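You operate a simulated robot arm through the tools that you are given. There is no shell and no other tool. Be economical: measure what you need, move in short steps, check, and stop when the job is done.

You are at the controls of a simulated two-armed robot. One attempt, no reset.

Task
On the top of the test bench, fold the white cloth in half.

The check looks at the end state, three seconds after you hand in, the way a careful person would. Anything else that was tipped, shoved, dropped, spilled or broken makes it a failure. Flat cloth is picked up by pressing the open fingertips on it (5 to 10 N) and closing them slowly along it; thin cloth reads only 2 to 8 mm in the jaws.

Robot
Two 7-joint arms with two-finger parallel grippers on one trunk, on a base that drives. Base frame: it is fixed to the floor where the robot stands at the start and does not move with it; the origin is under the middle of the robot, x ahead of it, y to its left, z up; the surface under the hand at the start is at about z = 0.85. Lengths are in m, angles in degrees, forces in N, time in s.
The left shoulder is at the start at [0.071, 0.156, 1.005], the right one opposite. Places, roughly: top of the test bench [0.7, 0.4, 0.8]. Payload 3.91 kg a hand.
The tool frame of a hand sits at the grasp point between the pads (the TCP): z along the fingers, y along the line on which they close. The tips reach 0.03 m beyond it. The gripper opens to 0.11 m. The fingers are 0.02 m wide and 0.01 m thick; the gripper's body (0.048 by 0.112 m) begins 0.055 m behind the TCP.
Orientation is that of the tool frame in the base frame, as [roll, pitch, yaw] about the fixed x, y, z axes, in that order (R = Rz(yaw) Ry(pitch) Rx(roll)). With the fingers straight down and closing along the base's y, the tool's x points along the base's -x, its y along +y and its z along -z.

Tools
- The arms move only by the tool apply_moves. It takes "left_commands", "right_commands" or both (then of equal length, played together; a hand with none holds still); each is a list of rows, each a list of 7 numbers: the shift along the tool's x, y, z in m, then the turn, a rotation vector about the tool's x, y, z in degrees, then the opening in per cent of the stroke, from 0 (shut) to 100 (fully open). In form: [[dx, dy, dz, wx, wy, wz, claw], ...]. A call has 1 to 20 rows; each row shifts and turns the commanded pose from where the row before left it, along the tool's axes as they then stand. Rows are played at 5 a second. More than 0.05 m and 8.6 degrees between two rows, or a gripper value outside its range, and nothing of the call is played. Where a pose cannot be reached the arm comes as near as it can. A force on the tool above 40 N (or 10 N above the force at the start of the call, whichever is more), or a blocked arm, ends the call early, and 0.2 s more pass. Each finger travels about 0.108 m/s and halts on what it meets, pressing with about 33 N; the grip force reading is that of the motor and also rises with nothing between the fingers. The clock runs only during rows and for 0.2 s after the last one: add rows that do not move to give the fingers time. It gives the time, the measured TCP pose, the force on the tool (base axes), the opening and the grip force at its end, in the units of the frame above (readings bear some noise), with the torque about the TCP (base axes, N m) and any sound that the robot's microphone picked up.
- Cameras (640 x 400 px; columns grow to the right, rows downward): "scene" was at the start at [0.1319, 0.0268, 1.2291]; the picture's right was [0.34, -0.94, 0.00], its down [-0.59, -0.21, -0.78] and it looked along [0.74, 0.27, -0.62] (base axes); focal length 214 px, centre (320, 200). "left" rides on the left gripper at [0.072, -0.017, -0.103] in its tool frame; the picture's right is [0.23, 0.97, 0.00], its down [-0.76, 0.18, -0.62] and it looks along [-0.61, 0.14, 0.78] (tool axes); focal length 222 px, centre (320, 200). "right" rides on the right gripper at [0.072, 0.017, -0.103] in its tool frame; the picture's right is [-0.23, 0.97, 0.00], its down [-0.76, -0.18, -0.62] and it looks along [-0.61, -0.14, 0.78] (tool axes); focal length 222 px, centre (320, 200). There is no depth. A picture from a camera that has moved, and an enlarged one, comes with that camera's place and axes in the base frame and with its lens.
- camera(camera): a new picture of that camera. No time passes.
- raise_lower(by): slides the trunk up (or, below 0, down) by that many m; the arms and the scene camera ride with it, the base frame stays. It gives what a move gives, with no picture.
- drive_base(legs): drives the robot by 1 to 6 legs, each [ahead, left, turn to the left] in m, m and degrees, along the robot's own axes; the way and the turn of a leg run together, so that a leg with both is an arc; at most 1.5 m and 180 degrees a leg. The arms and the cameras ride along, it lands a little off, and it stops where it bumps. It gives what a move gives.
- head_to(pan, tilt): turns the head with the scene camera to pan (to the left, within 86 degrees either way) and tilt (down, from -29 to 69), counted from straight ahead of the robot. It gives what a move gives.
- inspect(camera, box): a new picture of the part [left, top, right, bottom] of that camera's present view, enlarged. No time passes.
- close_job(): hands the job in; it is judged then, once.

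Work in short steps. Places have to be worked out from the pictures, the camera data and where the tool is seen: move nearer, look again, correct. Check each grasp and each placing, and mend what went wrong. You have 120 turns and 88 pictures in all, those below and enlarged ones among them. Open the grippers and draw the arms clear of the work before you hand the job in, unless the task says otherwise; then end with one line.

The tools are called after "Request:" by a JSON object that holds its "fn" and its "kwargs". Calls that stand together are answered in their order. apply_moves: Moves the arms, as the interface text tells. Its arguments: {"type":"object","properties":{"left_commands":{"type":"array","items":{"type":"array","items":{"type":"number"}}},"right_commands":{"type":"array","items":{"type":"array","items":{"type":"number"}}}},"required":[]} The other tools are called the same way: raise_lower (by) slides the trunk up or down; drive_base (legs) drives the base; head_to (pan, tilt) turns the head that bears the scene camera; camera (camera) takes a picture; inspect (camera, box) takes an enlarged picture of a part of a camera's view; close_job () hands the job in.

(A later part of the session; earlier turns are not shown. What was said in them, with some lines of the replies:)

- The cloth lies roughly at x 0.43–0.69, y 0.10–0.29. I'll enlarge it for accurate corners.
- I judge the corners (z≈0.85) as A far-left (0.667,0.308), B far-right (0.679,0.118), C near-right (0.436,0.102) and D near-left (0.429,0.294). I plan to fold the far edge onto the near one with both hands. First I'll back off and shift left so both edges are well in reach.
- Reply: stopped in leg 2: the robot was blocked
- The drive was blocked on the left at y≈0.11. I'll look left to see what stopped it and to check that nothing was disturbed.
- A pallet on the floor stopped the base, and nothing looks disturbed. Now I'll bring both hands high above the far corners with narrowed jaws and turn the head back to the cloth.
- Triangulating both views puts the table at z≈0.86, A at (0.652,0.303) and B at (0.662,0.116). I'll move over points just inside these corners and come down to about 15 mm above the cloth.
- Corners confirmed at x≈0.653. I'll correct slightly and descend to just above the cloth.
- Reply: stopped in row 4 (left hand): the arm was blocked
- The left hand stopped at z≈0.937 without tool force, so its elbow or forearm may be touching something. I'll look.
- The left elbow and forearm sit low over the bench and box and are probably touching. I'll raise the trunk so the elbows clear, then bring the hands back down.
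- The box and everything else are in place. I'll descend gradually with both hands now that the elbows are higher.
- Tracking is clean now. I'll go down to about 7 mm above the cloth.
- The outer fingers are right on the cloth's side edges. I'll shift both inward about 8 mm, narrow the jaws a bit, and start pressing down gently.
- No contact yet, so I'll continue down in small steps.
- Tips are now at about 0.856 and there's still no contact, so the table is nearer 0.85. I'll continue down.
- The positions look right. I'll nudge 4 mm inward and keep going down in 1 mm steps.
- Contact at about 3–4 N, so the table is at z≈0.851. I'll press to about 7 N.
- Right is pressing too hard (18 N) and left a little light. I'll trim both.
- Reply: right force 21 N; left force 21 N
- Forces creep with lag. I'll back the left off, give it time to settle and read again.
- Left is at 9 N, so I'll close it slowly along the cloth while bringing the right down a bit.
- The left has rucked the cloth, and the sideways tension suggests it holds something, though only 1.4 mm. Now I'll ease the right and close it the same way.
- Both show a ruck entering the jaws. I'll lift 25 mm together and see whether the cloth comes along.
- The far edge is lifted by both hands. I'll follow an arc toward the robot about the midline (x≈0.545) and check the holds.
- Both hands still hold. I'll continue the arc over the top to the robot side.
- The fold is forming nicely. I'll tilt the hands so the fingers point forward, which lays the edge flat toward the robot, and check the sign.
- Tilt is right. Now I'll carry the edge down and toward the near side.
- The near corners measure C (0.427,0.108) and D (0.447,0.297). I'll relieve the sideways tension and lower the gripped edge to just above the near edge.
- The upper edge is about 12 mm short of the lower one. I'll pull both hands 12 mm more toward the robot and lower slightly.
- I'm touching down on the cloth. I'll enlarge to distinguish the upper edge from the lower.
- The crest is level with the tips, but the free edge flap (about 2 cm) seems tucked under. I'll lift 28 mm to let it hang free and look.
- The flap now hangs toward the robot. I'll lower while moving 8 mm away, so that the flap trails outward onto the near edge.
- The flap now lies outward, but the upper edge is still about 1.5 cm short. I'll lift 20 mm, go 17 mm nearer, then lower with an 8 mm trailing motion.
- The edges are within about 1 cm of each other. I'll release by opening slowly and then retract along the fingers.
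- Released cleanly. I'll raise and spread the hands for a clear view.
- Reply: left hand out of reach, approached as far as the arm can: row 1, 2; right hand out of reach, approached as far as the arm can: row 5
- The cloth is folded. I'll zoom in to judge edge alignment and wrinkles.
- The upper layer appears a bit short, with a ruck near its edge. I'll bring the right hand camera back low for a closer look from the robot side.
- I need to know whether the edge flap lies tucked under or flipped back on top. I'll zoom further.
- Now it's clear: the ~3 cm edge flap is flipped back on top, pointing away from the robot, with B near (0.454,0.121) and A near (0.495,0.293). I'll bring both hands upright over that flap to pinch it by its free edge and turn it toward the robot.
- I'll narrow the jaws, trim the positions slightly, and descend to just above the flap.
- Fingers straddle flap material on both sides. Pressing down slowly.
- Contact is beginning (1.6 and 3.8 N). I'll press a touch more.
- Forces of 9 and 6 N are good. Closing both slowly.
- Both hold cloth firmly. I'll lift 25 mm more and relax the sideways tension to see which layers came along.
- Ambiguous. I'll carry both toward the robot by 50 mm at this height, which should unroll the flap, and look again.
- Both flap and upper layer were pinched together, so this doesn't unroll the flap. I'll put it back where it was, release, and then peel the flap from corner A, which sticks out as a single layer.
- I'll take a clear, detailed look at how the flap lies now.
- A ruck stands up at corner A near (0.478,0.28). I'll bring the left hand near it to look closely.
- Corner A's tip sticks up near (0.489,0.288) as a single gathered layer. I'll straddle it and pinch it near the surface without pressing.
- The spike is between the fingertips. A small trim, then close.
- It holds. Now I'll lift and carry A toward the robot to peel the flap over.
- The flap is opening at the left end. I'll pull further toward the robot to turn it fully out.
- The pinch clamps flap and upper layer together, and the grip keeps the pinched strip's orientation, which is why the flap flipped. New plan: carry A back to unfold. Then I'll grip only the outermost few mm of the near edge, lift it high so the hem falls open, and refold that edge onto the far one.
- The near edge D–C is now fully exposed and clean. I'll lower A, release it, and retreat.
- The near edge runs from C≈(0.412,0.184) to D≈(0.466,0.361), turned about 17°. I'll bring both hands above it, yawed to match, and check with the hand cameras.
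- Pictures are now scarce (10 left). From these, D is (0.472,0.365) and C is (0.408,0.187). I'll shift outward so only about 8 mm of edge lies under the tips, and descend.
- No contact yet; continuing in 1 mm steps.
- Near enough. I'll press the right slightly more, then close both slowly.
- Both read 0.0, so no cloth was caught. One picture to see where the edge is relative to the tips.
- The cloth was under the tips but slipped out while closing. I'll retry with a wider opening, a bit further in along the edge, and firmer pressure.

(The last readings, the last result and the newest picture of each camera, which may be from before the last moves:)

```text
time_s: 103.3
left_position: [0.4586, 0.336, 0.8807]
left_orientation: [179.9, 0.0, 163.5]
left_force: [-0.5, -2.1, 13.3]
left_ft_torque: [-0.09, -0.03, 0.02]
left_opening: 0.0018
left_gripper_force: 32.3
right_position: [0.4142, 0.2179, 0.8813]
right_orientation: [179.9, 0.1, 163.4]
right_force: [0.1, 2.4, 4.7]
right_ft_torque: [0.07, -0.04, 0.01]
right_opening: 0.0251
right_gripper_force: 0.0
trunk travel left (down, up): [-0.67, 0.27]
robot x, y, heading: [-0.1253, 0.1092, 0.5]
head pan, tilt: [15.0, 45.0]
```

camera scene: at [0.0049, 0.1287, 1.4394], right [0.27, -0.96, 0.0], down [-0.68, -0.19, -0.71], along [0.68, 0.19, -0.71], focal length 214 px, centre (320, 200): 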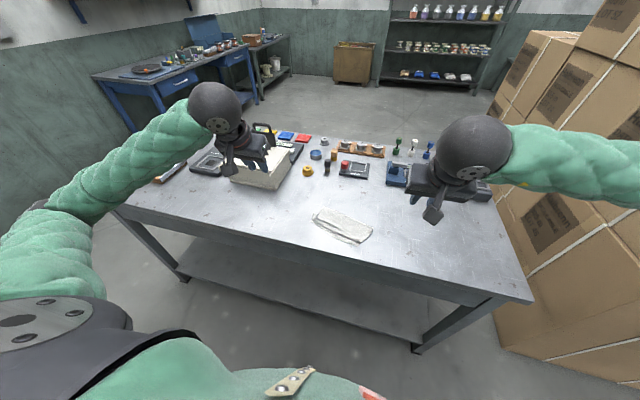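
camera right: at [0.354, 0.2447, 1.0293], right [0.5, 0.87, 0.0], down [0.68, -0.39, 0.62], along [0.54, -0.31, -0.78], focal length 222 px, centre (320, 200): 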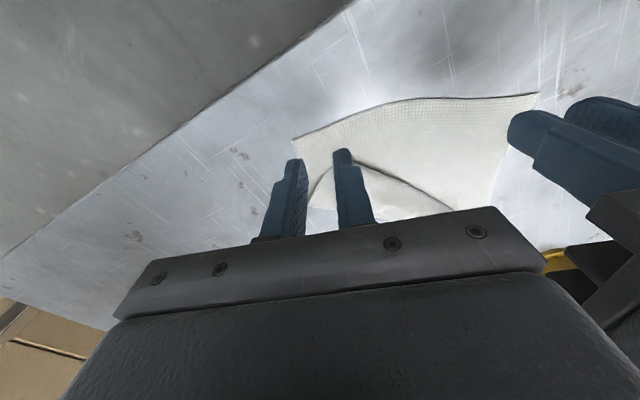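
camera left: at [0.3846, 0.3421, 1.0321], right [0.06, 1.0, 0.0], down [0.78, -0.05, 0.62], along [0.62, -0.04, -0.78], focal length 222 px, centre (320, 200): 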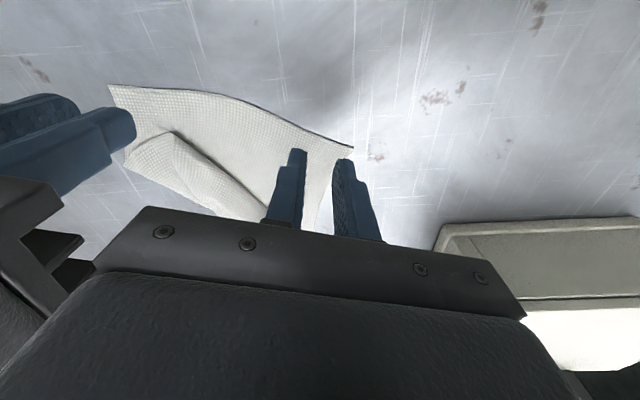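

Left now holds 1.8 mm of cloth. I'll press the right a bit more and close it.

Request:
{"fn": "apply_moves", "kwargs": {"right_commands": [[0, 0, 0.0004, 0, 0, 0, 23], [0, 0, 0, 0, 0, 0, 23], [0, 0, 0, 0, 0, 0, 20], [0, 0, 0, 0, 0, 0, 17], [0, 0, 0, 0, 0, 0, 14], [0, 0, 0, 0, 0, 0, 11], [0, 0, 0, 0, 0, 0, 8], [0, 0, 0, 0, 0, 0, 5], [0, 0, 0, 0, 0, 0, 2], [0, 0, 0, 0, 0, 0, 0], [0, 0, 0, 0, 0, 0, 0]]}}

```text
time_s: 105.7
left_position: [0.4568, 0.3359, 0.8817]
left_orientation: [179.9, 0.1, 163.5]
left_force: [1.6, -1.5, 9.4]
left_ft_torque: [-0.05, -0.02, -0.02]
left_opening: 0.0021
left_gripper_force: 33.0
right_position: [0.4147, 0.2192, 0.8811]
right_orientation: [179.9, 0.2, 163.5]
right_force: [2.0, 2.4, 18.3]
right_ft_torque: [0.07, -0.11, 0.02]
right_opening: 0.0
right_gripper_force: 33.1
trunk travel left (down, up): [-0.67, 0.27]
robot x, y, heading: [-0.124, 0.1115, 0.6]
head pan, tilt: [15.0, 45.0]
```

Right slipped again. I'll reopen wider, move slightly inward from the edge, and press more firmly before closing.

Request:
{"fn": "apply_moves", "kwargs": {"right_commands": [[0, 0, -0.006, 0, 0, 0, 0], [0, 0, 0, 0, 0, 0, 27], [-0.004, -0.002, 0, 0, 0, 0, 27], [0, 0, 0, 0, 0, 0, 27], [0, 0, 0.003, 0, 0, 0, 27], [0, 0, 0.003, 0, 0, 0, 27], [0, 0, 0, 0, 0, 0, 27], [0, 0, 0, 0, 0, 0, 27], [0, 0, 0, 0, 0, 0, 27]]}}

```text
time_s: 107.7
left_position: [0.4574, 0.3345, 0.8819]
left_orientation: [179.9, -0.1, 163.5]
left_force: [0.7, 0.3, 13.9]
left_ft_torque: [-0.04, -0.08, 0.01]
left_opening: 0.0018
left_gripper_force: 32.4
right_position: [0.4172, 0.216, 0.8807]
right_orientation: [180.0, 0.1, 163.4]
right_force: [-2.1, 1.1, 6.9]
right_ft_torque: [0.13, 0.04, 0.02]
right_opening: 0.0299
right_gripper_force: 0.0
trunk travel left (down, up): [-0.67, 0.27]
robot x, y, heading: [-0.125, 0.1098, 0.3]
head pan, tilt: [15.0, 45.0]
```

Request:
{"fn": "apply_moves", "kwargs": {"right_commands": [[0, 0, 0.0002, 0, 0, 0, 25], [0, 0, 0, 0, 0, 0, 22], [0, 0, 0, 0, 0, 0, 19], [0, 0, 0, 0, 0, 0, 16], [0, 0, 0, 0, 0, 0, 13], [0, 0, 0, 0, 0, 0, 10], [0, 0, 0, 0, 0, 0, 7], [0, 0, 0, 0, 0, 0, 4], [0, 0, 0, 0, 0, 0, 0], [0, 0, 0, 0, 0, 0, 0], [0, 0, 0, 0, 0, 0, 0]]}}

```text
time_s: 110.1
left_position: [0.4578, 0.3351, 0.8824]
left_orientation: [179.9, 0.0, 163.5]
left_force: [-0.2, -3.3, 12.7]
left_ft_torque: [-0.16, -0.04, -0.02]
left_opening: 0.0017
left_gripper_force: 32.9
right_position: [0.4178, 0.2164, 0.8806]
right_orientation: [180.0, 0.1, 163.4]
right_force: [2.6, 4.2, 12.8]
right_ft_torque: [0.28, -0.06, -0.04]
right_opening: 0.0022
right_gripper_force: 32.5
trunk travel left (down, up): [-0.67, 0.27]
robot x, y, heading: [-0.1254, 0.107, 0.5]
head pan, tilt: [15.0, 45.0]
```

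Both hands hold the near edge (1.7 and 2.2 mm). I'll lift it high so the whole cloth hangs and the hem falls open, drifting slightly away from the bench edge, then take one picture.

Request:
{"fn": "apply_moves", "kwargs": {"left_commands": [[0, 0, -0.01, 0, 0, 0, 0], [-0.004, 0, -0.025, 0, 0, 0, 0], [-0.004, 0, -0.03, 0, 0, 0, 0], [-0.004, 0, -0.03, 0, 0, 0, 0], [-0.004, 0, -0.03, 0, 0, 0, 0], [-0.004, 0, -0.03, 0, 0, 0, 0], [-0.004, 0, -0.03, 0, 0, 0, 0], [-0.004, 0, -0.03, 0, 0, 0, 0], [-0.004, 0, -0.03, 0, 0, 0, 0], [-0.004, 0, -0.03, 0, 0, 0, 0], [0, 0, 0, 0, 0, 0, 0], [0, 0, 0, 0, 0, 0, 0], [0, 0, 0, 0, 0, 0, 0]], "right_commands": [[0, 0, -0.01, 0, 0, 0, 0], [-0.004, 0, -0.025, 0, 0, 0, 0], [-0.004, 0, -0.03, 0, 0, 0, 0], [-0.004, 0, -0.03, 0, 0, 0, 0], [-0.004, 0, -0.03, 0, 0, 0, 0], [-0.004, 0, -0.03, 0, 0, 0, 0], [-0.004, 0, -0.03, 0, 0, 0, 0], [-0.004, 0, -0.03, 0, 0, 0, 0], [-0.004, 0, -0.03, 0, 0, 0, 0], [-0.004, 0, -0.03, 0, 0, 0, 0], [0, 0, 0, 0, 0, 0, 0], [0, 0, 0, 0, 0, 0, 0], [0, 0, 0, 0, 0, 0, 0]]}}

Request:
{"fn": "camera", "kwargs": {"camera": "scene"}}

```text
time_s: 112.9
left_position: [0.4904, 0.3257, 1.1557]
left_orientation: [-179.9, -0.1, 163.4]
left_force: [-0.1, -0.2, -0.6]
left_ft_torque: [0.01, -0.01, 0.01]
left_opening: 0.0017
left_gripper_force: 32.9
right_position: [0.452, 0.2077, 1.1551]
right_orientation: [179.9, 0.2, 163.5]
right_force: [0.5, -0.3, -0.6]
right_ft_torque: [0.04, 0.02, 0.0]
right_opening: 0.002
right_gripper_force: 33.5
trunk travel left (down, up): [-0.67, 0.27]
robot x, y, heading: [-0.1278, 0.1118, 0.4]
head pan, tilt: [15.0, 45.0]
```

```text
8 pictures are left
camera scene: at [0.0033, 0.1285, 1.4396], right [0.27, -0.96, 0.0], down [-0.68, -0.19, -0.71], along [0.68, 0.19, -0.71], focal length 214 px, centre (320, 200)
```

scene: 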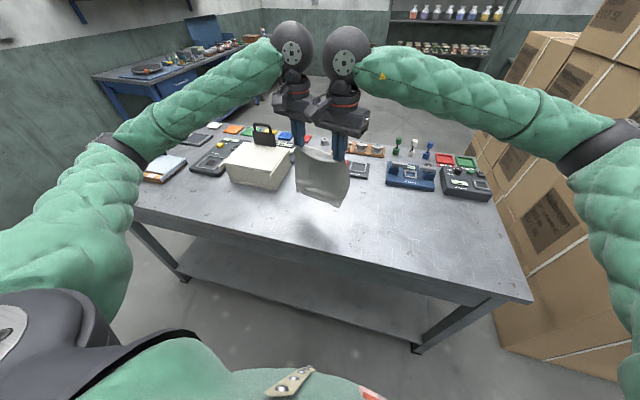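

The cloth hangs open as a sheet. I'll enlarge once to check whether the bottom edge is fully unrolled.

Request:
{"fn": "inspect", "kwargs": {"camera": "scene", "box": [270, 120, 380, 220]}}

```text
4.00 times, centred on (325, 170) of scene
camera zoom: at [0.0033, 0.1285, 1.4396], right [0.27, -0.96, 0.0], down [-0.68, -0.19, -0.71], along [0.68, 0.19, -0.71], focal length 858 px, centre (300, 320)
```

zoom: 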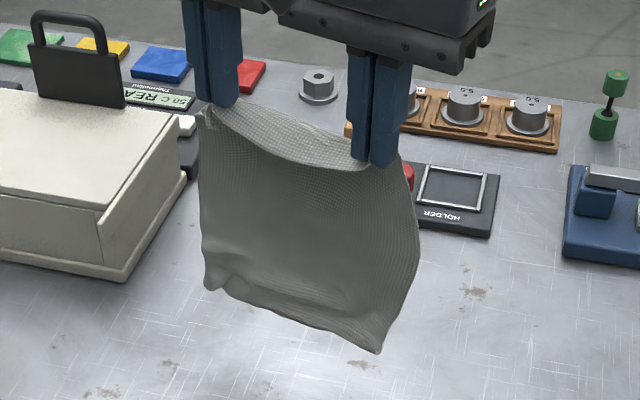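

The sheet hangs nearly fully open, with maybe a slight curl at the bottom. I'll shift toward the robot and touch the bottom down with the tail toward me. Then I'll drag 5 cm away, which pulls any hem out straight, and lay half the sheet down moving away.

Request:
{"fn": "apply_moves", "kwargs": {"left_commands": [[0.02, 0, 0, 0, 0, 0, 0], [0.02, 0, 0, 0, 0, 0, 0], [0, 0, 0, 0, 0, 0, 0], [0, 0, 0, 0, 0, 0, 0], [-0.0075, 0, 0.024, 0, 0, 0, 0], [-0.0075, 0, 0.024, 0, 0, 0, 0], [-0.0075, 0, 0.024, 0, 0, 0, 0], [-0.0075, 0, 0.024, 0, 0, 0, 0], [-0.01, 0, 0, 0, 0, 0, 0], [-0.01, 0, 0, 0, 0, 0, 0], [-0.01, 0, 0, 0, 0, 0, 0], [-0.01, 0, 0, 0, 0, 0, 0], [-0.01, 0, 0, 0, 0, 0, 0], [0, 0, 0, 0, 0, 0, 0]], "right_commands": [[0.02, 0, 0, 0, 0, 0, 0], [0.02, 0, 0, 0, 0, 0, 0], [0, 0, 0, 0, 0, 0, 0], [0, 0, 0, 0, 0, 0, 0], [-0.0075, 0, 0.024, 0, 0, 0, 0], [-0.0075, 0, 0.024, 0, 0, 0, 0], [-0.0075, 0, 0.024, 0, 0, 0, 0], [-0.0075, 0, 0.024, 0, 0, 0, 0], [-0.01, 0, 0, 0, 0, 0, 0], [-0.01, 0, 0, 0, 0, 0, 0], [-0.01, 0, 0, 0, 0, 0, 0], [-0.01, 0, 0, 0, 0, 0, 0], [-0.01, 0, 0, 0, 0, 0, 0], [0, 0, 0, 0, 0, 0, 0]]}}

Request:
{"fn": "inspect", "kwargs": {"camera": "scene", "box": [270, 140, 390, 240]}}

```text
time_s: 115.9
left_position: [0.5302, 0.314, 1.0606]
left_orientation: [-180.0, -0.1, 163.5]
left_force: [-0.4, 1.0, -0.2]
left_ft_torque: [0.01, -0.03, 0.0]
left_opening: 0.0018
left_gripper_force: 32.9
right_position: [0.4901, 0.1958, 1.061]
right_orientation: [179.9, 0.1, 163.3]
right_force: [0.7, 0.1, 0.3]
right_ft_torque: [0.03, -0.01, 0.0]
right_opening: 0.0019
right_gripper_force: 33.0
trunk travel left (down, up): [-0.67, 0.27]
robot x, y, heading: [-0.1277, 0.1118, 0.7]
head pan, tilt: [15.0, 45.0]
```

```text
4.00 times, centred on (330, 190) of scene
camera zoom: at [0.0029, 0.1287, 1.4396], right [0.27, -0.96, 0.0], down [-0.68, -0.19, -0.71], along [0.68, 0.19, -0.71], focal length 858 px, centre (280, 240)
```

zoom: 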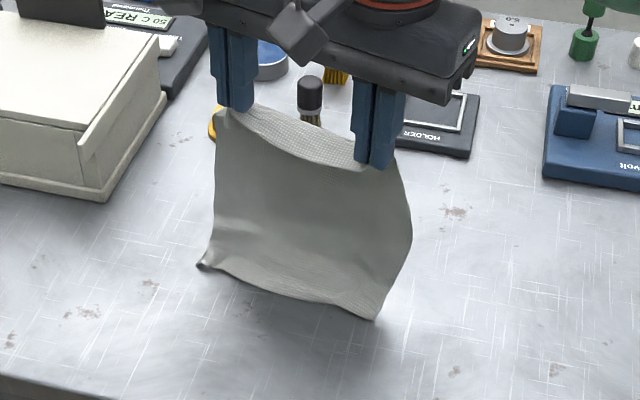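

The hanging length (~0.18 m) suggests the hem is still partly folded behind. I'll raise the cloth and shake it back and forth and up and down to drop the hem, then look.

Request:
{"fn": "apply_moves", "kwargs": {"left_commands": [[0.01, 0, -0.04, 0, 0, 0, 0], [0.02, 0, -0.04, 0, 0, 0, 0], [0.02, 0, -0.04, 0, 0, 0, 0], [-0.045, 0, 0, 0, 0, 0, 0], [0.045, 0, 0, 0, 0, 0, 0], [-0.045, 0, 0, 0, 0, 0, 0], [0.045, 0, 0, 0, 0, 0, 0], [-0.045, 0, 0, 0, 0, 0, 0], [0.045, 0, 0, 0, 0, 0, 0], [0, 0, 0.045, 0, 0, 0, 0], [0, 0, -0.045, 0, 0, 0, 0], [0, 0, 0.045, 0, 0, 0, 0], [0, 0, -0.045, 0, 0, 0, 0], [0, 0, 0.045, 0, 0, 0, 0], [0, 0, -0.045, 0, 0, 0, 0], [0, 0, 0, 0, 0, 0, 0], [0, 0, 0, 0, 0, 0, 0], [0, 0, 0, 0, 0, 0, 0], [0, 0, 0, 0, 0, 0, 0]], "right_commands": [[0.01, 0, -0.04, 0, 0, 0, 0], [0.02, 0, -0.04, 0, 0, 0, 0], [0.02, 0, -0.04, 0, 0, 0, 0], [-0.045, 0, 0, 0, 0, 0, 0], [0.045, 0, 0, 0, 0, 0, 0], [-0.045, 0, 0, 0, 0, 0, 0], [0.045, 0, 0, 0, 0, 0, 0], [-0.045, 0, 0, 0, 0, 0, 0], [0.045, 0, 0, 0, 0, 0, 0], [0, 0, 0.045, 0, 0, 0, 0], [0, 0, -0.045, 0, 0, 0, 0], [0, 0, 0.045, 0, 0, 0, 0], [0, 0, -0.045, 0, 0, 0, 0], [0, 0, 0.045, 0, 0, 0, 0], [0, 0, -0.045, 0, 0, 0, 0], [0, 0, 0, 0, 0, 0, 0], [0, 0, 0, 0, 0, 0, 0], [0, 0, 0, 0, 0, 0, 0], [0, 0, 0, 0, 0, 0, 0]]}}

Request:
{"fn": "inspect", "kwargs": {"camera": "scene", "box": [270, 120, 390, 220]}}

```text
time_s: 119.9
left_position: [0.4846, 0.3284, 1.1828]
left_orientation: [180.0, -0.1, 163.5]
left_force: [-0.1, -0.9, -1.0]
left_ft_torque: [-0.02, 0.0, 0.01]
left_opening: 0.0019
left_gripper_force: 33.3
right_position: [0.4446, 0.2099, 1.177]
right_orientation: [180.0, 0.1, 163.3]
right_force: [0.3, 0.0, 0.4]
right_ft_torque: [0.04, -0.01, 0.05]
right_opening: 0.0017
right_gripper_force: 33.0
trunk travel left (down, up): [-0.67, 0.27]
robot x, y, heading: [-0.1282, 0.1077, 0.6]
head pan, tilt: [15.0, 45.0]
```

```text
4.00 times, centred on (330, 170) of scene
camera zoom: at [0.0041, 0.1288, 1.4394], right [0.27, -0.96, 0.0], down [-0.68, -0.19, -0.71], along [0.68, 0.19, -0.71], focal length 858 px, centre (280, 320)
```

zoom: 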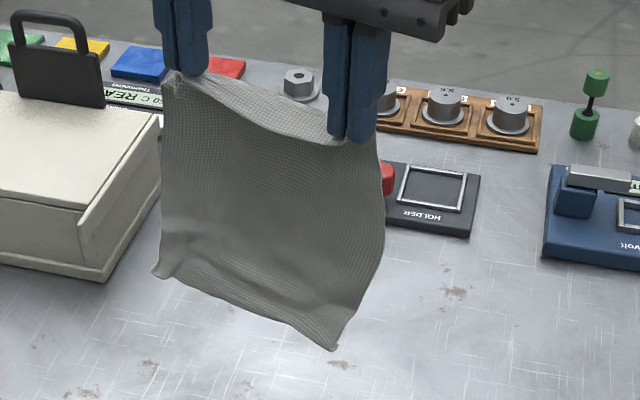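

The bottom edge now flares open with clean corners toward me, so the hem is out. I'll touch down, drag slightly and lay half the sheet moving away.

Request:
{"fn": "apply_moves", "kwargs": {"left_commands": [[0.03, 0, 0, 0, 0, 0, 0], [-0.0075, 0, 0.029, 0, 0, 0, 0], [-0.0075, 0, 0.029, 0, 0, 0, 0], [-0.0075, 0, 0.029, 0, 0, 0, 0], [-0.0075, 0, 0.029, 0, 0, 0, 0], [-0.01, 0, 0, 0, 0, 0, 0], [-0.01, 0, 0, 0, 0, 0, 0], [-0.01, 0, 0, 0, 0, 0, 0], [-0.01, 0, 0, 0, 0, 0, 0], [-0.011, 0, 0.011, 0, 0, 0, 0], [-0.011, 0, 0.011, 0, 0, 0, 0], [-0.011, 0, 0.011, 0, 0, 0, 0], [-0.011, 0, 0.011, 0, 0, 0, 0], [-0.011, 0, 0.011, 0, 0, 0, 0], [-0.011, 0, 0.011, 0, 0, 0, 0], [-0.011, 0, 0.011, 0, 0, 0, 0], [-0.011, 0, 0.011, 0, 0, 0, 0], [0, 0, 0, 0, 0, 0, 0], [0, 0, 0, 0, 0, 0, 0]], "right_commands": [[0.03, 0, 0, 0, 0, 0, 0], [-0.0075, 0, 0.029, 0, 0, 0, 0], [-0.0075, 0, 0.029, 0, 0, 0, 0], [-0.0075, 0, 0.029, 0, 0, 0, 0], [-0.0075, 0, 0.029, 0, 0, 0, 0], [-0.01, 0, 0, 0, 0, 0, 0], [-0.01, 0, 0, 0, 0, 0, 0], [-0.01, 0, 0, 0, 0, 0, 0], [-0.01, 0, 0, 0, 0, 0, 0], [-0.011, 0, 0.011, 0, 0, 0, 0], [-0.011, 0, 0.011, 0, 0, 0, 0], [-0.011, 0, 0.011, 0, 0, 0, 0], [-0.011, 0, 0.011, 0, 0, 0, 0], [-0.011, 0, 0.011, 0, 0, 0, 0], [-0.011, 0, 0.011, 0, 0, 0, 0], [-0.011, 0, 0.011, 0, 0, 0, 0], [-0.011, 0, 0.011, 0, 0, 0, 0], [0, 0, 0, 0, 0, 0, 0], [0, 0, 0, 0, 0, 0, 0]]}}

Request:
{"fn": "inspect", "kwargs": {"camera": "scene", "box": [270, 140, 390, 240]}}

```text
time_s: 123.9
left_position: [0.6067, 0.29, 0.9759]
left_orientation: [179.8, -0.1, 163.5]
left_force: [-0.3, -0.7, 0.2]
left_ft_torque: [0.02, -0.01, -0.03]
left_opening: 0.002
left_gripper_force: 33.1
right_position: [0.5656, 0.1742, 0.9741]
right_orientation: [179.9, 0.0, 163.5]
right_force: [-0.5, 0.4, -0.3]
right_ft_torque: [-0.01, 0.01, -0.01]
right_opening: 0.0019
right_gripper_force: 32.8
trunk travel left (down, up): [-0.67, 0.27]
robot x, y, heading: [-0.1218, 0.1086, 0.4]
head pan, tilt: [15.0, 45.0]
```

```text
4.00 times, centred on (330, 190) of scene
camera zoom: at [0.0037, 0.1283, 1.4395], right [0.27, -0.96, 0.0], down [-0.68, -0.19, -0.71], along [0.68, 0.19, -0.71], focal length 858 px, centre (280, 240)
```

zoom: 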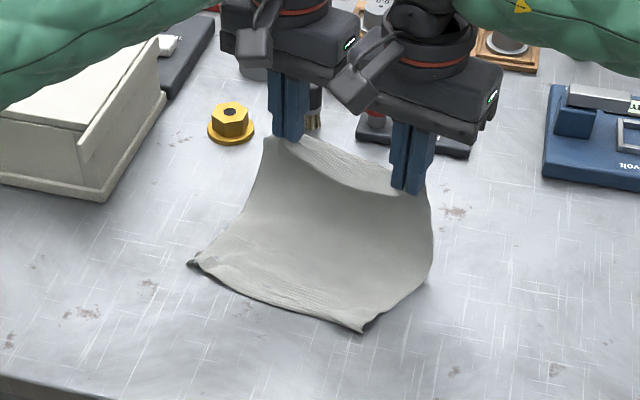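

The near half lies flat with A≈(0.515,0.359) and B≈(0.477,0.186). Now I'll swing the held edge back in an arc toward me to land on A–B, stopping about 6 mm above the table.

Request:
{"fn": "apply_moves", "kwargs": {"left_commands": [[0.0146, 0.0012, 0.0011, 0, 0, 0, 0], [0.0143, 0.0012, 0.0035, 0, 0, 0, 0], [0.0136, 0.0012, 0.0056, 0, 0, 0, 0], [0.0125, 0.0012, 0.0077, 0, 0, 0, 0], [0.0111, 0.0012, 0.0095, 0, 0, 0, 0], [0.0095, 0.0012, 0.0111, 0, 0, 0, 0], [0.0077, 0.0012, 0.0125, 0, 0, 0, 0], [0.0056, 0.0012, 0.0136, 0, 0, 0, 0], [0.0035, 0.0012, 0.0143, 0, 0, 0, 0], [0.0011, 0.0012, 0.0086, 0, 0, 0, 0], [0, 0, 0, 0, 0, 0, 0], [0, 0, 0, 0, 0, 0, 0]], "right_commands": [[0.0123, 0.0012, 0.0011, 0, 0, 0, 0], [0.012, 0.0012, 0.0035, 0, 0, 0, 0], [0.0114, 0.0012, 0.0056, 0, 0, 0, 0], [0.0105, 0.0012, 0.0077, 0, 0, 0, 0], [0.0093, 0.0012, 0.0095, 0, 0, 0, 0], [0.008, 0.0012, 0.0111, 0, 0, 0, 0], [0.0065, 0.0012, 0.0125, 0, 0, 0, 0], [0.0047, 0.0012, 0.0136, 0, 0, 0, 0], [0.0029, 0.0012, 0.0143, 0, 0, 0, 0], [0.0009, 0.0012, 0.0086, 0, 0, 0, 0], [0, 0, 0, 0, 0, 0, 0], [0, 0, 0, 0, 0, 0, 0]]}}

Request:
{"fn": "camera", "kwargs": {"camera": "right"}}

```text
time_s: 126.5
left_position: [0.5212, 0.3307, 0.8881]
left_orientation: [-180.0, -0.1, 163.4]
left_force: [-0.8, -5.2, 0.4]
left_ft_torque: [-0.09, 0.02, 0.01]
left_opening: 0.0019
left_gripper_force: 33.6
right_position: [0.4959, 0.2061, 0.887]
right_orientation: [179.9, 0.1, 163.4]
right_force: [0.3, 2.3, 0.8]
right_ft_torque: [0.1, -0.03, 0.02]
right_opening: 0.0019
right_gripper_force: 33.3
trunk travel left (down, up): [-0.67, 0.27]
robot x, y, heading: [-0.1263, 0.109, 0.3]
head pan, tilt: [15.0, 45.0]
```

```text
3 pictures are left
camera right: at [0.4311, 0.2422, 0.9901], right [0.5, 0.87, 0.0], down [0.68, -0.39, 0.62], along [0.54, -0.31, -0.78], focal length 222 px, centre (320, 200)
```

right: 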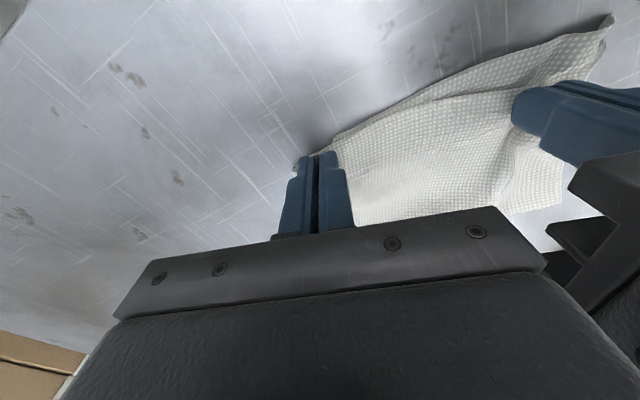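

The right side is aligned; the left held edge is about 12 mm short of A. I'll trim the left hand toward me, lower, release gently and retreat straight up.

Request:
{"fn": "apply_moves", "kwargs": {"left_commands": [[0.004, -0.001, 0, 0, 0, 0, 0], [0.004, -0.001, 0, 0, 0, 0, 0], [0.004, 0, 0, 0, 0, 0, 0], [0, 0, 0.002, 0, 0, 0, 0], [0, 0, 0.002, 0, 0, 0, 0], [0, 0, 0, 0, 0, 0, 0], [0, 0, 0, 0, 0, 0, 5], [0, 0, 0, 0, 0, 0, 10], [0, 0, 0, 0, 0, 0, 15], [0, 0, 0, 0, 0, 0, 20], [0, 0, 0, 0, 0, 0, 25], [0, 0, 0, 0, 0, 0, 27], [0, 0, -0.006, 0, 0, 0, 27], [0, 0, -0.012, 0, 0, 0, 27], [0, 0, -0.03, 0, 0, 0, 27], [0, 0, -0.04, 0, 0, 0, 27], [0, 0, -0.04, 0, 0, 0, 27], [0, 0.04, -0.02, 0, 0, 0, 27], [0, 0.04, 0, 0, 0, 0, 27], [0, 0.04, 0, 0, 0, 0, 27]], "right_commands": [[0, 0, 0, 0, 0, 0, 0], [0, 0, 0, 0, 0, 0, 0], [0, 0, 0, 0, 0, 0, 0], [0, 0, 0.0015, 0, 0, 0, 0], [0, 0, 0.0015, 0, 0, 0, 0], [0, 0, 0, 0, 0, 0, 0], [0, 0, 0, 0, 0, 0, 5], [0, 0, 0, 0, 0, 0, 10], [0, 0, 0, 0, 0, 0, 15], [0, 0, 0, 0, 0, 0, 20], [0, 0, 0, 0, 0, 0, 25], [0, 0, 0, 0, 0, 0, 27], [0, 0, -0.006, 0, 0, 0, 27], [0, 0, -0.012, 0, 0, 0, 27], [0, 0, -0.03, 0, 0, 0, 27], [0, 0, -0.04, 0, 0, 0, 27], [0, 0, -0.04, 0, 0, 0, 27], [0, -0.04, -0.02, 0, 0, 0, 27], [0, -0.04, 0, 0, 0, 0, 27], [0, -0.04, 0, 0, 0, 0, 27]]}}

Request:
{"fn": "inspect", "kwargs": {"camera": "scene", "box": [280, 160, 400, 240]}}

```text
time_s: 130.7
left_position: [0.5381, 0.445, 1.032]
left_orientation: [179.9, 0.0, 163.5]
left_force: [-0.2, 0.7, 0.0]
left_ft_torque: [0.0, -0.03, 0.01]
left_opening: 0.0298
left_gripper_force: 0.1
right_position: [0.455, 0.0902, 1.035]
right_orientation: [179.9, 0.1, 163.4]
right_force: [0.4, -1.3, -0.1]
right_ft_torque: [0.02, 0.01, -0.01]
right_opening: 0.0297
right_gripper_force: 0.1
trunk travel left (down, up): [-0.67, 0.27]
robot x, y, heading: [-0.1245, 0.1074, 0.5]
head pan, tilt: [15.0, 45.0]
```

```text
5.00 times, centred on (340, 200) of scene
camera zoom: at [0.002, 0.1275, 1.4398], right [0.27, -0.96, 0.0], down [-0.68, -0.19, -0.71], along [0.68, 0.19, -0.71], focal length 1072 px, centre (220, 200)
```

zoom: 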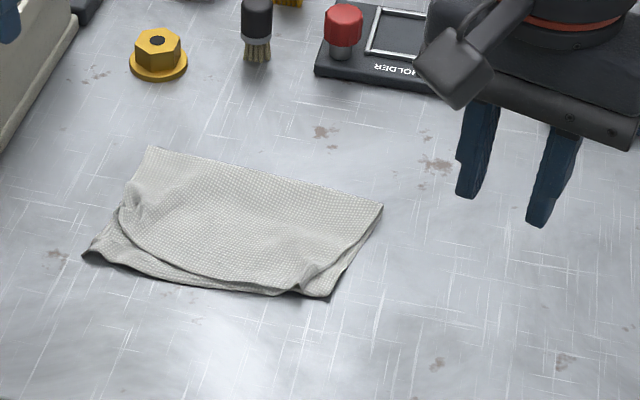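

The cloth is now folded in half and the right side matches well. Only the left upper corner D is about 3 cm short of A. I'll bring the left hand (closed) near it and look once.

Request:
{"fn": "apply_moves", "kwargs": {"left_commands": [[-0.0063, -0.0281, 0.025, 0, 0, 0, 15], [-0.0063, -0.0281, 0.025, 0, 0, 0, 10], [-0.0063, -0.0281, 0.025, 0, 0, 0, 0], [-0.0063, -0.0281, 0.02, 0, 0, 0, 0], [0, 0, 0, 0, 0, 0, 0], [0, 0, 0, 0, 0, 0, 0]]}}

Request:
{"fn": "inspect", "kwargs": {"camera": "left", "box": [140, 50, 460, 250]}}

```text
time_s: 132.1
left_position: [0.5302, 0.328, 0.9363]
left_orientation: [179.9, -0.1, 163.4]
left_force: [-0.6, -0.2, -0.3]
left_ft_torque: [0.03, -0.03, 0.01]
left_opening: 0.0002
left_gripper_force: 32.7
right_position: [0.4572, 0.0907, 1.0349]
right_orientation: [179.9, -0.1, 163.4]
right_force: [-0.4, -0.5, -0.6]
right_ft_torque: [0.03, -0.05, 0.02]
right_opening: 0.0297
right_gripper_force: 0.0
trunk travel left (down, up): [-0.67, 0.27]
robot x, y, heading: [-0.1244, 0.1107, 0.2]
head pan, tilt: [15.0, 45.0]
```

```text
2.00 times, centred on (300, 150) of left
camera zoom: at [0.4574, 0.3319, 1.0406], right [0.06, 1.0, 0.0], down [0.78, -0.05, 0.62], along [0.62, -0.03, -0.78], focal length 444 px, centre (360, 300)
```

zoom: 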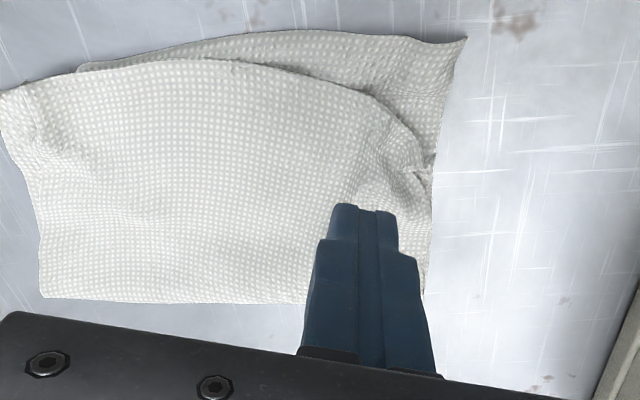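

D's corner is bunched about 4 cm short of A while the far fold is straight. I'll iron it: touch down with closed fingertips near the fold on the left side and draw the upper layer lightly toward me.

Request:
{"fn": "apply_moves", "kwargs": {"left_commands": [[-0.0325, 0.022, 0, 0, 0, 0, 0], [0, 0, 0.025, 0, 0, 0, 0], [0, 0, 0.023, 0, 0, 0, 0], [0, 0, 0, 0, 0, 0, 0], [0, 0, 0.0015, 0, 0, 0, 0], [0, 0, 0.0015, 0, 0, 0, 0], [0, 0, 0, 0, 0, 0, 0], [0, 0, 0, 0, 0, 0, 0]]}}

```text
time_s: 133.9
left_position: [0.5694, 0.3422, 0.8871]
left_orientation: [179.9, -0.1, 163.5]
left_force: [-0.4, -1.0, 0.2]
left_ft_torque: [-0.01, -0.05, -0.01]
left_opening: 0.0
left_gripper_force: 32.8
right_position: [0.4566, 0.0918, 1.0351]
right_orientation: [180.0, 0.0, 163.4]
right_force: [0.8, 0.4, 0.0]
right_ft_torque: [0.0, 0.04, 0.03]
right_opening: 0.0295
right_gripper_force: 0.1
trunk travel left (down, up): [-0.67, 0.27]
robot x, y, heading: [-0.1268, 0.1081, 0.3]
head pan, tilt: [15.0, 45.0]
```

Request:
{"fn": "apply_moves", "kwargs": {"left_commands": [[0, 0, 0.0015, 0, 0, 0, 0], [0, 0, 0.0015, 0, 0, 0, 0], [0, 0, 0.0005, 0, 0, 0, 0], [0, 0, 0, 0, 0, 0, 0], [0, 0, 0, 0, 0, 0, 0]]}}

```text
time_s: 135.1
left_position: [0.5689, 0.3423, 0.8833]
left_orientation: [179.9, -0.2, 163.5]
left_force: [0.0, 0.0, 0.0]
left_ft_torque: [-0.02, 0.01, 0.0]
left_opening: 0.0004
left_gripper_force: 33.2
right_position: [0.4567, 0.0915, 1.0351]
right_orientation: [179.9, 0.1, 163.4]
right_force: [-0.1, 0.2, 0.0]
right_ft_torque: [-0.03, 0.0, -0.04]
right_opening: 0.0295
right_gripper_force: 0.1
trunk travel left (down, up): [-0.67, 0.27]
robot x, y, heading: [-0.127, 0.109, 0.6]
head pan, tilt: [15.0, 45.0]
```

Just at the surface. I'll press 1.2 mm more and draw 75 mm toward A, then lift off.

Request:
{"fn": "apply_moves", "kwargs": {"left_commands": [[0, 0, 0.0007, 0, 0, 0, 0], [0, 0, 0.0005, 0, 0, 0, 0], [0, 0, 0, 0, 0, 0, 0], [0.0075, -0.001, 0, 0, 0, 0, 0], [0.0075, -0.001, 0, 0, 0, 0, 0]]}}

```text
time_s: 136.3
left_position: [0.5565, 0.3437, 0.8818]
left_orientation: [180.0, 0.1, 163.5]
left_force: [2.5, 0.5, 10.5]
left_ft_torque: [0.04, -0.1, -0.01]
left_opening: 0.0
left_gripper_force: 32.9
right_position: [0.4558, 0.0921, 1.0364]
right_orientation: [179.9, 0.1, 163.4]
right_force: [0.4, 0.0, -0.7]
right_ft_torque: [0.04, 0.01, 0.02]
right_opening: 0.0295
right_gripper_force: 0.1
trunk travel left (down, up): [-0.67, 0.27]
robot x, y, heading: [-0.1269, 0.1084, 0.6]
head pan, tilt: [15.0, 45.0]
```

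Pressure is a bit high (10 N). I'll ease 0.5 mm and continue the stroke.

Request:
{"fn": "apply_moves", "kwargs": {"left_commands": [[0.0075, -0.001, -0.0005, 0, 0, 0, 0], [0.0075, -0.001, 0, 0, 0, 0, 0], [0.0075, -0.001, 0, 0, 0, 0, 0], [0.0075, -0.001, 0, 0, 0, 0, 0], [0.0075, -0.001, 0, 0, 0, 0, 0], [0.0075, -0.001, 0, 0, 0, 0, 0], [0.0075, -0.001, 0, 0, 0, 0, 0], [0, 0, -0.005, 0, 0, 0, 0], [0, 0, -0.03, 0, 0, 0, 0], [0, 0, -0.04, 0, 0, 0, 0], [0, 0.04, -0.03, 0, 0, 0, 0], [0, 0.04, 0, 0, 0, 0, 10], [0, 0.03, 0, 0, 0, 0, 27], [0, 0, 0, 0, 0, 0, 27]]}}

Request:
{"fn": "inspect", "kwargs": {"camera": "scene", "box": [280, 160, 400, 240]}}

```text
time_s: 139.3
left_position: [0.5352, 0.4615, 0.9877]
left_orientation: [179.9, -0.2, 163.5]
left_force: [0.8, -0.4, 0.2]
left_ft_torque: [-0.01, 0.0, 0.01]
left_opening: 0.0295
left_gripper_force: 0.0
right_position: [0.457, 0.0904, 1.0348]
right_orientation: [179.8, 0.0, 163.5]
right_force: [0.7, 0.8, 0.6]
right_ft_torque: [0.01, 0.02, 0.0]
right_opening: 0.0298
right_gripper_force: 0.1
trunk travel left (down, up): [-0.67, 0.27]
robot x, y, heading: [-0.1239, 0.1053, 0.3]
head pan, tilt: [15.0, 45.0]
```

```text
5.00 times, centred on (340, 200) of scene
camera zoom: at [0.0035, 0.1277, 1.4396], right [0.27, -0.96, 0.0], down [-0.68, -0.19, -0.71], along [0.68, 0.19, -0.71], focal length 1072 px, centre (220, 200)
```

zoom: 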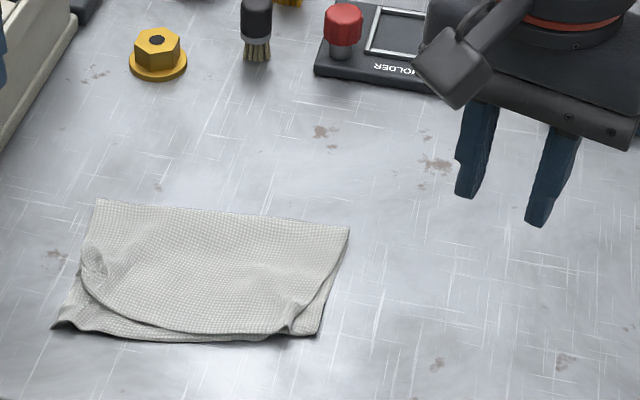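

The stroke shifted the cloth as a whole, still folded in half with edges mostly together. I have no pictures left, so further blind handling would risk more than it could gain. I'll raise both arms well clear.

Request:
{"fn": "apply_moves", "kwargs": {"left_commands": [[0, 0, -0.04, 0, 0, 0, 27], [0, 0, -0.04, 0, 0, 0, 27], [0, 0, -0.03, 0, 0, 0, 27], [0, 0, 0, 0, 0, 0, 50]], "right_commands": [[0, 0, -0.03, 0, 0, 0, 27], [0, 0, -0.03, 0, 0, 0, 27], [0, 0, 0, 0, 0, 0, 27], [0, 0, 0, 0, 0, 0, 50]]}}

```text
time_s: 140.3
left_position: [0.5361, 0.4595, 1.0977]
left_orientation: [179.9, -0.1, 163.5]
left_force: [0.3, 0.4, 0.5]
left_ft_torque: [-0.02, -0.02, 0.0]
left_opening: 0.0549
left_gripper_force: 0.2
right_position: [0.4585, 0.0926, 1.0947]
right_orientation: [180.0, 0.2, 163.4]
right_force: [0.8, 0.2, 0.1]
right_ft_torque: [0.02, -0.02, 0.02]
right_opening: 0.0551
right_gripper_force: 0.0
trunk travel left (down, up): [-0.67, 0.27]
robot x, y, heading: [-0.1266, 0.1112, 0.6]
head pan, tilt: [15.0, 45.0]
```

Both hands are open and well above the work, so I'm handing in.

Request:
{"fn": "close_job", "kwargs": {}}

```text
The job is handed in.
```

The white cloth is folded in half on the bench and I handed the job in. One upper corner (the left one) is bunched about 3–4 cm short of the edge below, the cloth now lies a few centimetres from where it started, and I saw nothing else on the bench disturbed. The base did bump a pallet on the floor to the left early on, and I didn't check whether it moved.
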